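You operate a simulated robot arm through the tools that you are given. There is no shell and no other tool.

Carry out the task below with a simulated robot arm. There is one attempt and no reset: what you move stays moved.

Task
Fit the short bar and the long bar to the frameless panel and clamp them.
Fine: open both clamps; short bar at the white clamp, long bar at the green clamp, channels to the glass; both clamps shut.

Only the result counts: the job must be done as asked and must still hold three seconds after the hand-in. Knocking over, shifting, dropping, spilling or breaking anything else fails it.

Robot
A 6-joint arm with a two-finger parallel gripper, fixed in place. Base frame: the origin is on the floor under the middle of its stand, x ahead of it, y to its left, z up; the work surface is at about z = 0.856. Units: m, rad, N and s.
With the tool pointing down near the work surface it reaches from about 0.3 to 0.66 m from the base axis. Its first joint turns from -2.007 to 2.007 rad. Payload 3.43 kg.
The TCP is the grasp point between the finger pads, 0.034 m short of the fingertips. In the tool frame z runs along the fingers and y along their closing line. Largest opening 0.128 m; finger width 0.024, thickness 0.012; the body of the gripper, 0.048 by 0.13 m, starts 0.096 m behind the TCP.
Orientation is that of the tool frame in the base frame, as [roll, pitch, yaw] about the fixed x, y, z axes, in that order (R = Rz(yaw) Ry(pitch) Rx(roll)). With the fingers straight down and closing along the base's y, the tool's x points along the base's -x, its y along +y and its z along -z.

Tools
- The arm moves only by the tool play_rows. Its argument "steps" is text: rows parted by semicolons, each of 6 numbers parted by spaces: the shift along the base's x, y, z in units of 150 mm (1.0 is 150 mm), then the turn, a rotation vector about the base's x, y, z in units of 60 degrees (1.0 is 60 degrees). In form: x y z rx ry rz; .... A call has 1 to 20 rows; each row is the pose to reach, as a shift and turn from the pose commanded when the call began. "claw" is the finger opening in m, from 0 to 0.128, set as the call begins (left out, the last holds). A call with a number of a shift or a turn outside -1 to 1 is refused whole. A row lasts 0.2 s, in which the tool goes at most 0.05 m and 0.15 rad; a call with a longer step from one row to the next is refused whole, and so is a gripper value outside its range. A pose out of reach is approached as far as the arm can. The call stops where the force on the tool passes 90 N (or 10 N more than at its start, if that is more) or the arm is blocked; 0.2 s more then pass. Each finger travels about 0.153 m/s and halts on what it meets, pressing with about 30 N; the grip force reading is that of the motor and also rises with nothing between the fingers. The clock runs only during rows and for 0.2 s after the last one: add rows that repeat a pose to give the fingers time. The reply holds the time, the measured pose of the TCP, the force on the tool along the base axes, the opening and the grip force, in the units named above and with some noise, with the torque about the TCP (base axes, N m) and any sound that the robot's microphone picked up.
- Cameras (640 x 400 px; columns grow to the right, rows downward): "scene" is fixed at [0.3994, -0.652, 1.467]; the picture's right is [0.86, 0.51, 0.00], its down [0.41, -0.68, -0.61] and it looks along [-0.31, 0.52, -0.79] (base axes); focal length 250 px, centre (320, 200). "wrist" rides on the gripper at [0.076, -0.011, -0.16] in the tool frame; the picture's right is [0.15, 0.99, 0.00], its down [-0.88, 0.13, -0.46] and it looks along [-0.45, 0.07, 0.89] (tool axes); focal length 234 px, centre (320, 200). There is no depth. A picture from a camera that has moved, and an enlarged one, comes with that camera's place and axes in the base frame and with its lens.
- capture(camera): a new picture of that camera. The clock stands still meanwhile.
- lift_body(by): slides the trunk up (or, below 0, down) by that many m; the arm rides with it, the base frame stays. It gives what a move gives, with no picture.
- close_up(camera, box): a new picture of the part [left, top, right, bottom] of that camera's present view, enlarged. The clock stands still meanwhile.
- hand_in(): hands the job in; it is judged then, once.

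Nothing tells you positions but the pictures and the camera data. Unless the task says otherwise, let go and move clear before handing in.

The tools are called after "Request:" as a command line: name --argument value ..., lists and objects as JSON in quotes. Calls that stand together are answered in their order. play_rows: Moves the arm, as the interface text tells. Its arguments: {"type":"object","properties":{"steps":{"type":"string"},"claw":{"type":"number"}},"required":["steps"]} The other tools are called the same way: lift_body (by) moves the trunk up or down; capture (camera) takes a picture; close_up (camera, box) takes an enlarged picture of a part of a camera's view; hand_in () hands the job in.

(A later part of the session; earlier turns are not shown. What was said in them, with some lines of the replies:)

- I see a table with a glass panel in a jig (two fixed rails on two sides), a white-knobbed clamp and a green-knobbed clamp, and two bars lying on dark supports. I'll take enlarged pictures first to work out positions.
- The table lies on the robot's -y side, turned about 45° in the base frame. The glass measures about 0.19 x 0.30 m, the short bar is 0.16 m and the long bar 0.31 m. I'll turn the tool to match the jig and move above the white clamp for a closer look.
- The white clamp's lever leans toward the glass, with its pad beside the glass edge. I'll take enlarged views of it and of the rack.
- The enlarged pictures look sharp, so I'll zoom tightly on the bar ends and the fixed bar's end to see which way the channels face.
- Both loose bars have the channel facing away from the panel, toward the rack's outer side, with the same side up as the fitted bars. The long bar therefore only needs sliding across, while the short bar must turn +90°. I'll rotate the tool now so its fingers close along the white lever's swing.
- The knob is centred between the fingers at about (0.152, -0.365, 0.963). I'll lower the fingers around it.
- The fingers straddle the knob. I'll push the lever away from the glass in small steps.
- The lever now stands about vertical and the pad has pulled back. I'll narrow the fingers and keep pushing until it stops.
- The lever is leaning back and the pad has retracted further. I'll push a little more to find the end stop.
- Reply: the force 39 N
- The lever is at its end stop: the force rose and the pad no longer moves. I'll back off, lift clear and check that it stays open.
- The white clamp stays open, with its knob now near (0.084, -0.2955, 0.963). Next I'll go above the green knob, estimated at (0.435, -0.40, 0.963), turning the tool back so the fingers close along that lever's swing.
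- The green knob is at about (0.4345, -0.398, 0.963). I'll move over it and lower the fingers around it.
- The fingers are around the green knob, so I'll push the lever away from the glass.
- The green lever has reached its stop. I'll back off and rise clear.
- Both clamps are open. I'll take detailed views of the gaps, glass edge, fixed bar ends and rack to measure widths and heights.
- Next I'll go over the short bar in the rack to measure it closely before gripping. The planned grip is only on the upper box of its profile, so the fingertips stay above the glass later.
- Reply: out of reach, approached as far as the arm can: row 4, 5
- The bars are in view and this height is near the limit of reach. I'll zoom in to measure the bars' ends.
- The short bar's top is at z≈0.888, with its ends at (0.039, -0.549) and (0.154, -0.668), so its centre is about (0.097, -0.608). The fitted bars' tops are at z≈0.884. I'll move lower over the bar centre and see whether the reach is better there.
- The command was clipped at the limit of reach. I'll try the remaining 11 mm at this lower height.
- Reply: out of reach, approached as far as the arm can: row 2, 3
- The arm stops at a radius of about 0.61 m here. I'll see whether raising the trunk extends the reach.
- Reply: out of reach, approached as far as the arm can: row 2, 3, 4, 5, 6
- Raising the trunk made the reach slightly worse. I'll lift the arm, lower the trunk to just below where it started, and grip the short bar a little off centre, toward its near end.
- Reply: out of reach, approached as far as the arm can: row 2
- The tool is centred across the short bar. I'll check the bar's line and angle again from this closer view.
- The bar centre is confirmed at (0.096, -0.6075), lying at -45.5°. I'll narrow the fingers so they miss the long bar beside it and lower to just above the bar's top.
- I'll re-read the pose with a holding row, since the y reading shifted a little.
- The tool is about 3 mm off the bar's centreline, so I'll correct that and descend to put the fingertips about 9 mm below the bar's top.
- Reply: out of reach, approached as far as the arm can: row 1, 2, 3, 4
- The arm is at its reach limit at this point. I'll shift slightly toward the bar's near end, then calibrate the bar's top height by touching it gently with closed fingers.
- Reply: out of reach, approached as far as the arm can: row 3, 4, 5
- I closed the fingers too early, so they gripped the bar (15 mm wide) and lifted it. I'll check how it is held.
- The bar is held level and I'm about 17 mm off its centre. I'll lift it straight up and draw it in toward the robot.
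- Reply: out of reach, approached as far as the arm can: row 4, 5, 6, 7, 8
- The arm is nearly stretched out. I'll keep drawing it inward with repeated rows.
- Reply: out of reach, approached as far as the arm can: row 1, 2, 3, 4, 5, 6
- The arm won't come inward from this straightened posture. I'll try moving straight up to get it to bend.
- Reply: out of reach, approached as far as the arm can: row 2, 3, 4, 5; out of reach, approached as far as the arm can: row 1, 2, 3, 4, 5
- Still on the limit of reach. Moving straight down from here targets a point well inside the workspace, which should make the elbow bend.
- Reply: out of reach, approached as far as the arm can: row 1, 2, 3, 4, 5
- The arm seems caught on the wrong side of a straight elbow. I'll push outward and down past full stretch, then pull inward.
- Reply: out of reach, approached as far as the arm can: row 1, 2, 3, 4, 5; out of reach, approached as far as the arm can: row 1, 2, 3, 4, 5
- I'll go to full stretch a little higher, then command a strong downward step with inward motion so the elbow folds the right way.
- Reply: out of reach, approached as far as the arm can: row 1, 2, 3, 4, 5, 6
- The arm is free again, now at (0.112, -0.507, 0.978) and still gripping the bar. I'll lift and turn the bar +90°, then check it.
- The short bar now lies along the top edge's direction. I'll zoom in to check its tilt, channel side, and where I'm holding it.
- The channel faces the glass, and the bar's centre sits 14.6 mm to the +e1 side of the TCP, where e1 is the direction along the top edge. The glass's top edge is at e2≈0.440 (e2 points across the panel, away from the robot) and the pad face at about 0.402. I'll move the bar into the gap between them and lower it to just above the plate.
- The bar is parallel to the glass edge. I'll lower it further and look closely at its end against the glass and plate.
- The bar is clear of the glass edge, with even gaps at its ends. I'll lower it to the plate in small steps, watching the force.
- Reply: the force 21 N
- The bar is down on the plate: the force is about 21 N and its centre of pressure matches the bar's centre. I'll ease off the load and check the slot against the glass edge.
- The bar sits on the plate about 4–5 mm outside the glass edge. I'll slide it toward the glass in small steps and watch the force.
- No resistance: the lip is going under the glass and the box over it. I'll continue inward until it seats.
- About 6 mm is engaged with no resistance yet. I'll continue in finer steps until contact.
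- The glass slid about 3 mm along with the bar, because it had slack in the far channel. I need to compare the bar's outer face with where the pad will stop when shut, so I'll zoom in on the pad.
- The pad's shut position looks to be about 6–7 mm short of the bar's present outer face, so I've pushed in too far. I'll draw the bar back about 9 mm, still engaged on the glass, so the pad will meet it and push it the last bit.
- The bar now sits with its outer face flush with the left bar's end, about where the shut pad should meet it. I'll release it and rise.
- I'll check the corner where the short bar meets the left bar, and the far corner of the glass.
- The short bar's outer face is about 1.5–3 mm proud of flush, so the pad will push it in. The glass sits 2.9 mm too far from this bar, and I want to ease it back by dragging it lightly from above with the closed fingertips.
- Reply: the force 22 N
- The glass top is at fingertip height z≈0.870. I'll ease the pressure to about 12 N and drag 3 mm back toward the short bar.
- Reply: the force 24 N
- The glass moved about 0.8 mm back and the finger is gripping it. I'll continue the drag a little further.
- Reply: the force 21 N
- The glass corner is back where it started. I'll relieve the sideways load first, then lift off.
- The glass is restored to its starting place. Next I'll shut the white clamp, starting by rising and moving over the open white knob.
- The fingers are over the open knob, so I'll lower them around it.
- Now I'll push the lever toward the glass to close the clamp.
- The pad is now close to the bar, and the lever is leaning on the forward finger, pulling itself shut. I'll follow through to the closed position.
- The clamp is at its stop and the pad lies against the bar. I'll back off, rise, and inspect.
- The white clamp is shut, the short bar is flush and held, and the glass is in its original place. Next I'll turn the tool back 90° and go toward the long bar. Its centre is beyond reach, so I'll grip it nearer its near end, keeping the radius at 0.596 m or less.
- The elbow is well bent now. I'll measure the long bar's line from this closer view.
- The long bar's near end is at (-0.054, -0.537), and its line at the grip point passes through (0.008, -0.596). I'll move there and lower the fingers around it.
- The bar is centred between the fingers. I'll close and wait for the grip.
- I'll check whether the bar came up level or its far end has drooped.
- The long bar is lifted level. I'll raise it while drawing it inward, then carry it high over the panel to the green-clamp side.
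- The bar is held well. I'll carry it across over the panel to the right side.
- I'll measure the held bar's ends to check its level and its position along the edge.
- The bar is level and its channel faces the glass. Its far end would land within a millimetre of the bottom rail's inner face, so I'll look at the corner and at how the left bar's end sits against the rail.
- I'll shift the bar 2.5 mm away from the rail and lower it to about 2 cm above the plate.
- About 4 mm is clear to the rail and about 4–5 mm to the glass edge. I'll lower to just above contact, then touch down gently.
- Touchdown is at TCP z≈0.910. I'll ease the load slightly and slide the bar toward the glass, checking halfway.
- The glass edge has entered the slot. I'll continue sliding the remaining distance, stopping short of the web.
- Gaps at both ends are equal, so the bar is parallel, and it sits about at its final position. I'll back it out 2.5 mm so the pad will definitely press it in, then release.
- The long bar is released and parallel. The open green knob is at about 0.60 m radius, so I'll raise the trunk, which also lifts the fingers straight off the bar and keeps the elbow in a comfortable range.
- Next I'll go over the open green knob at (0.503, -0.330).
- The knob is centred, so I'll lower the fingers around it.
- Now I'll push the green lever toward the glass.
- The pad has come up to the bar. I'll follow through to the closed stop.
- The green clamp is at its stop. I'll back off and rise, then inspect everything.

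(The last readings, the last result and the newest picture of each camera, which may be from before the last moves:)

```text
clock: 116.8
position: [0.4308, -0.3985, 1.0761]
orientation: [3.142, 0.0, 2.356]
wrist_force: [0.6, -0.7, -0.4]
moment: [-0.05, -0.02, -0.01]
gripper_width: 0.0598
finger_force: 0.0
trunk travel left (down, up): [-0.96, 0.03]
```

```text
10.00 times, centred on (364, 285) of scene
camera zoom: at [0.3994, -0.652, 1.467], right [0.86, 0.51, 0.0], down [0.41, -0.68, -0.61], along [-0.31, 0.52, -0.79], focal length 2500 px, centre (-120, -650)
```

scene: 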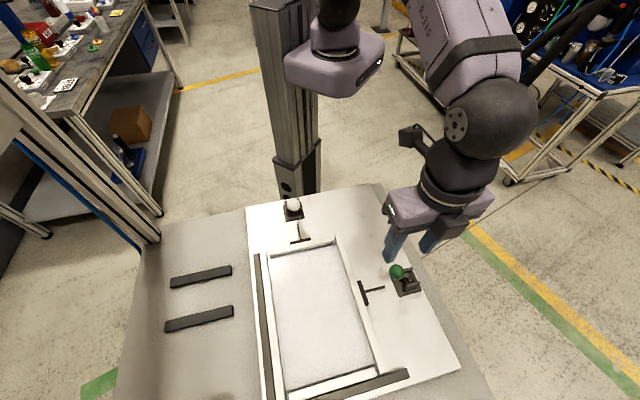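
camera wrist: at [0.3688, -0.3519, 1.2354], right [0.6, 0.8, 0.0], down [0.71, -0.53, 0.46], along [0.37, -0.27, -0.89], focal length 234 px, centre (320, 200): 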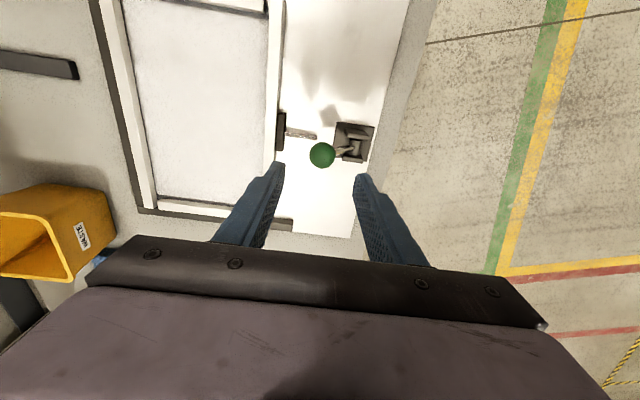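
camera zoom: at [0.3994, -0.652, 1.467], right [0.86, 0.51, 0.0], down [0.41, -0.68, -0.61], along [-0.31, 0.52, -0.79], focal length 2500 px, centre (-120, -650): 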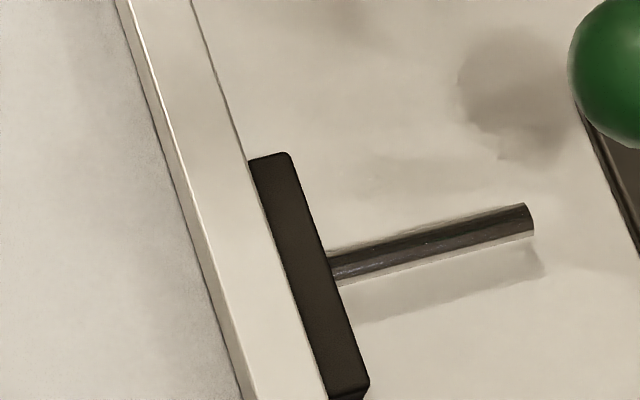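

Both clamps look shut with the pads against the bars. I'll move the arm clear and compare the levers and pads with the initial shut pictures.

Request:
play_rows --steps "-0.05 0.1 0.2 0 0 0; -0.15 0.3 0.4 0 0 0; -0.3 0.5 0.6 0 0 0; -0.45 0.7 0.7 0 0 0; -0.6 0.9 0.7 0 0 0" --claw 0.06

Request:
close_up --camera "scene" --box '[345, 250, 425, 310]'

Request:
close_up --camera "scene" --box '[270, 185, 334, 250]'

Request:
capture --camera "scene"

Request:
close_up --camera "scene" --box '[250, 225, 346, 285]'

```text
clock: 118.0
position: [0.3411, -0.2648, 1.1816]
orientation: [3.141, -0.002, 2.356]
wrist_force: [-0.5, 0.2, -0.8]
moment: [-0.02, 0.0, 0.01]
gripper_width: 0.0601
finger_force: 0.1
trunk travel left (down, up): [-0.96, 0.03]
```

```text
6.67 times, centred on (385, 280) of scene
camera zoom: at [0.3994, -0.652, 1.467], right [0.86, 0.51, 0.0], down [0.41, -0.68, -0.61], along [-0.31, 0.52, -0.79], focal length 1667 px, centre (-113, -333)
```

zoom: 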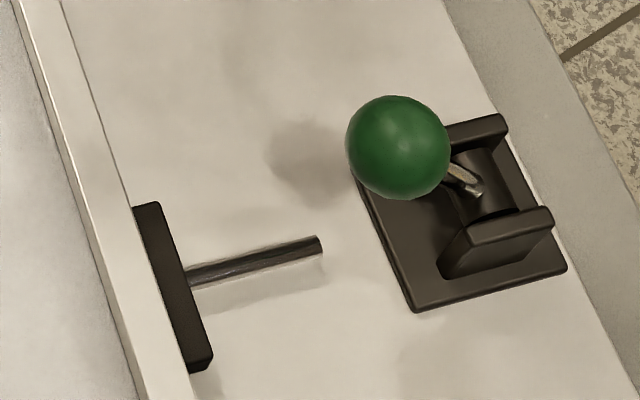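

```text
6.15 times, centred on (302, 218) of scene
camera zoom: at [0.3994, -0.652, 1.467], right [0.86, 0.51, 0.0], down [0.41, -0.68, -0.61], along [-0.31, 0.52, -0.79], focal length 1538 px, centre (431, 92)
```

zoom: 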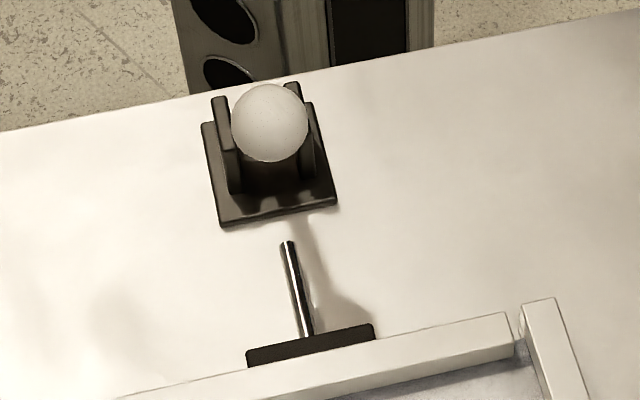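

```text
taken
```

scene: 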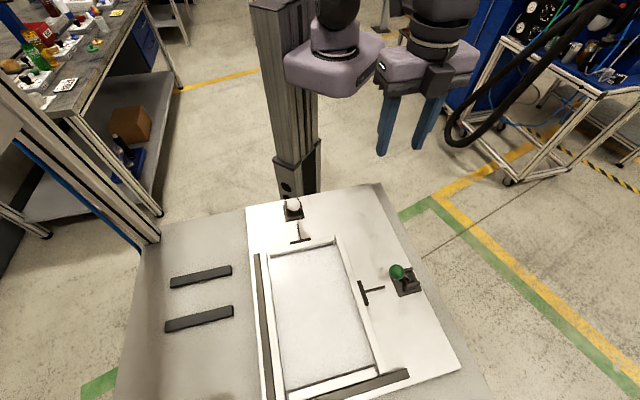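

```text
6.67 times, centred on (298, 255) of scene
camera zoom: at [0.3994, -0.652, 1.467], right [0.86, 0.51, 0.0], down [0.41, -0.68, -0.61], along [-0.31, 0.52, -0.79], focal length 1667 px, centre (467, -167)
```

zoom: 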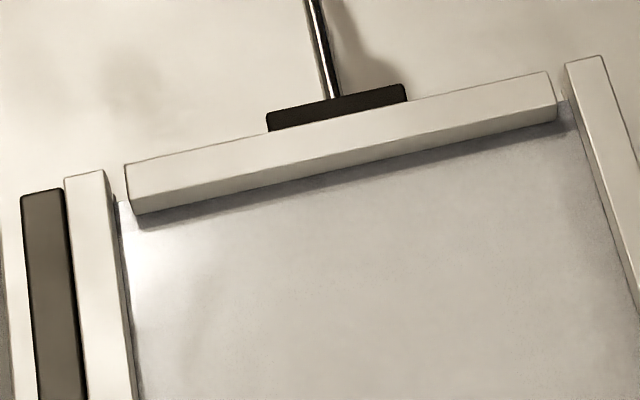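

Both knobs and pads match their initial shut positions, and both bars lie flush and parallel. As a last check, I'll look at the channel engagement at the exposed corners.

Request:
close_up --camera "scene" --box '[372, 366, 388, 376]'

Request:
close_up --camera "scene" --box '[324, 232, 348, 247]'

Request:
close_up --camera "scene" --box '[256, 244, 280, 259]'

Request:
capture --camera "wrist"

```text
16.00 times, centred on (380, 371) of scene
camera zoom: at [0.3994, -0.652, 1.467], right [0.86, 0.51, 0.0], down [0.41, -0.68, -0.61], along [-0.31, 0.52, -0.79], focal length 4000 px, centre (-640, -2536)
```

zoom: 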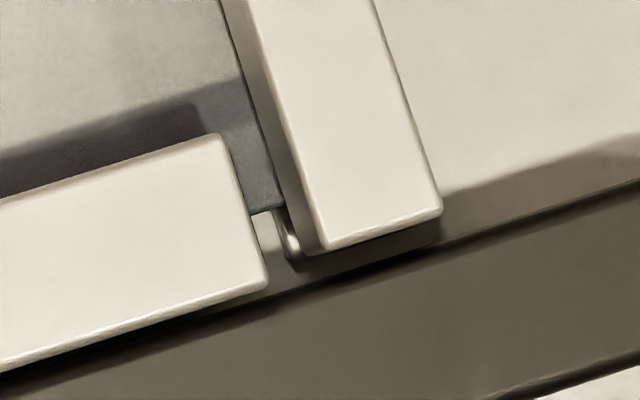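

```text
16.00 times, centred on (336, 240) of scene
camera zoom: at [0.3994, -0.652, 1.467], right [0.86, 0.51, 0.0], down [0.41, -0.68, -0.61], along [-0.31, 0.52, -0.79], focal length 4000 px, centre (64, -432)
```

zoom: 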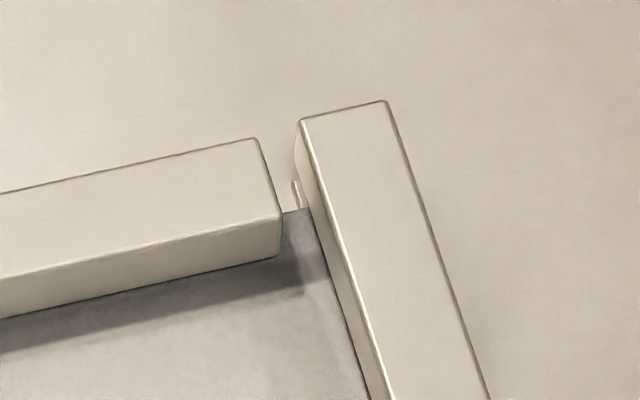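

```text
16.00 times, centred on (268, 252) of scene
camera zoom: at [0.3994, -0.652, 1.467], right [0.86, 0.51, 0.0], down [0.41, -0.68, -0.61], along [-0.31, 0.52, -0.79], focal length 4000 px, centre (1152, -624)
```

zoom: 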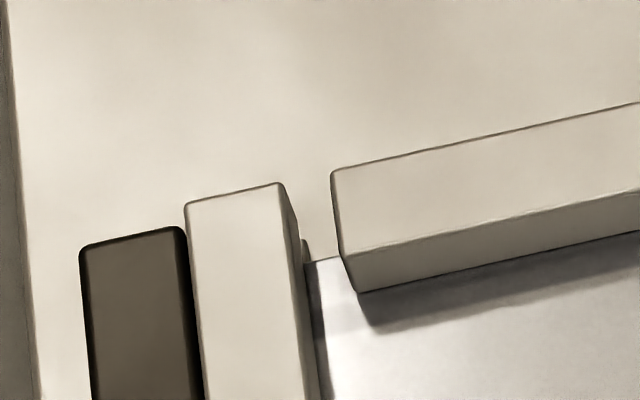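

```text
taken
camera wrist: at [0.2786, -0.2173, 1.3395], right [0.6, 0.8, 0.0], down [0.71, -0.53, 0.46], along [0.37, -0.27, -0.89], focal length 234 px, centre (320, 200)
```

wrist: 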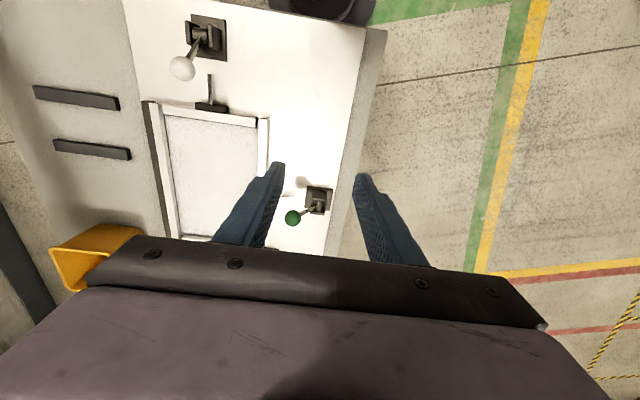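

The glass edge runs into both channels at every visible corner, both pads press on their bars, and both levers are back at their shut positions. The gripper is clear, so I'm handing in.

Request:
hand_in

```text
The job is handed in.
```

I've handed the job in. The short bar is at the white clamp and the long bar at the green clamp, both with their channels on the glass. Both clamps are shut. I don't have the judge's result.

- **Fit:** The last pictures show the glass edge running into both channels at each corner I could see. The short bar is flush with the left bar's end to about 1 mm. The long bar's near end sticks out about 1.5 mm past flush.
- **Clamps:** Both knobs and pads are back where they were in the first pictures, and both pads rest against their bars.
- **Glass moved and put back:** I pushed the short bar in too far and slid the glass about 3 mm. I eased it back with the closed fingertips, pressing at up to about 22 N. In the pictures its corner returned to where it started.
- **Short bar gripped early:** While meaning only to feel its top, I closed the fingers on the short bar too soon and lifted it. It was held level, so I carried on from there.

Before handing in, I let go of everything and moved the arm clear.
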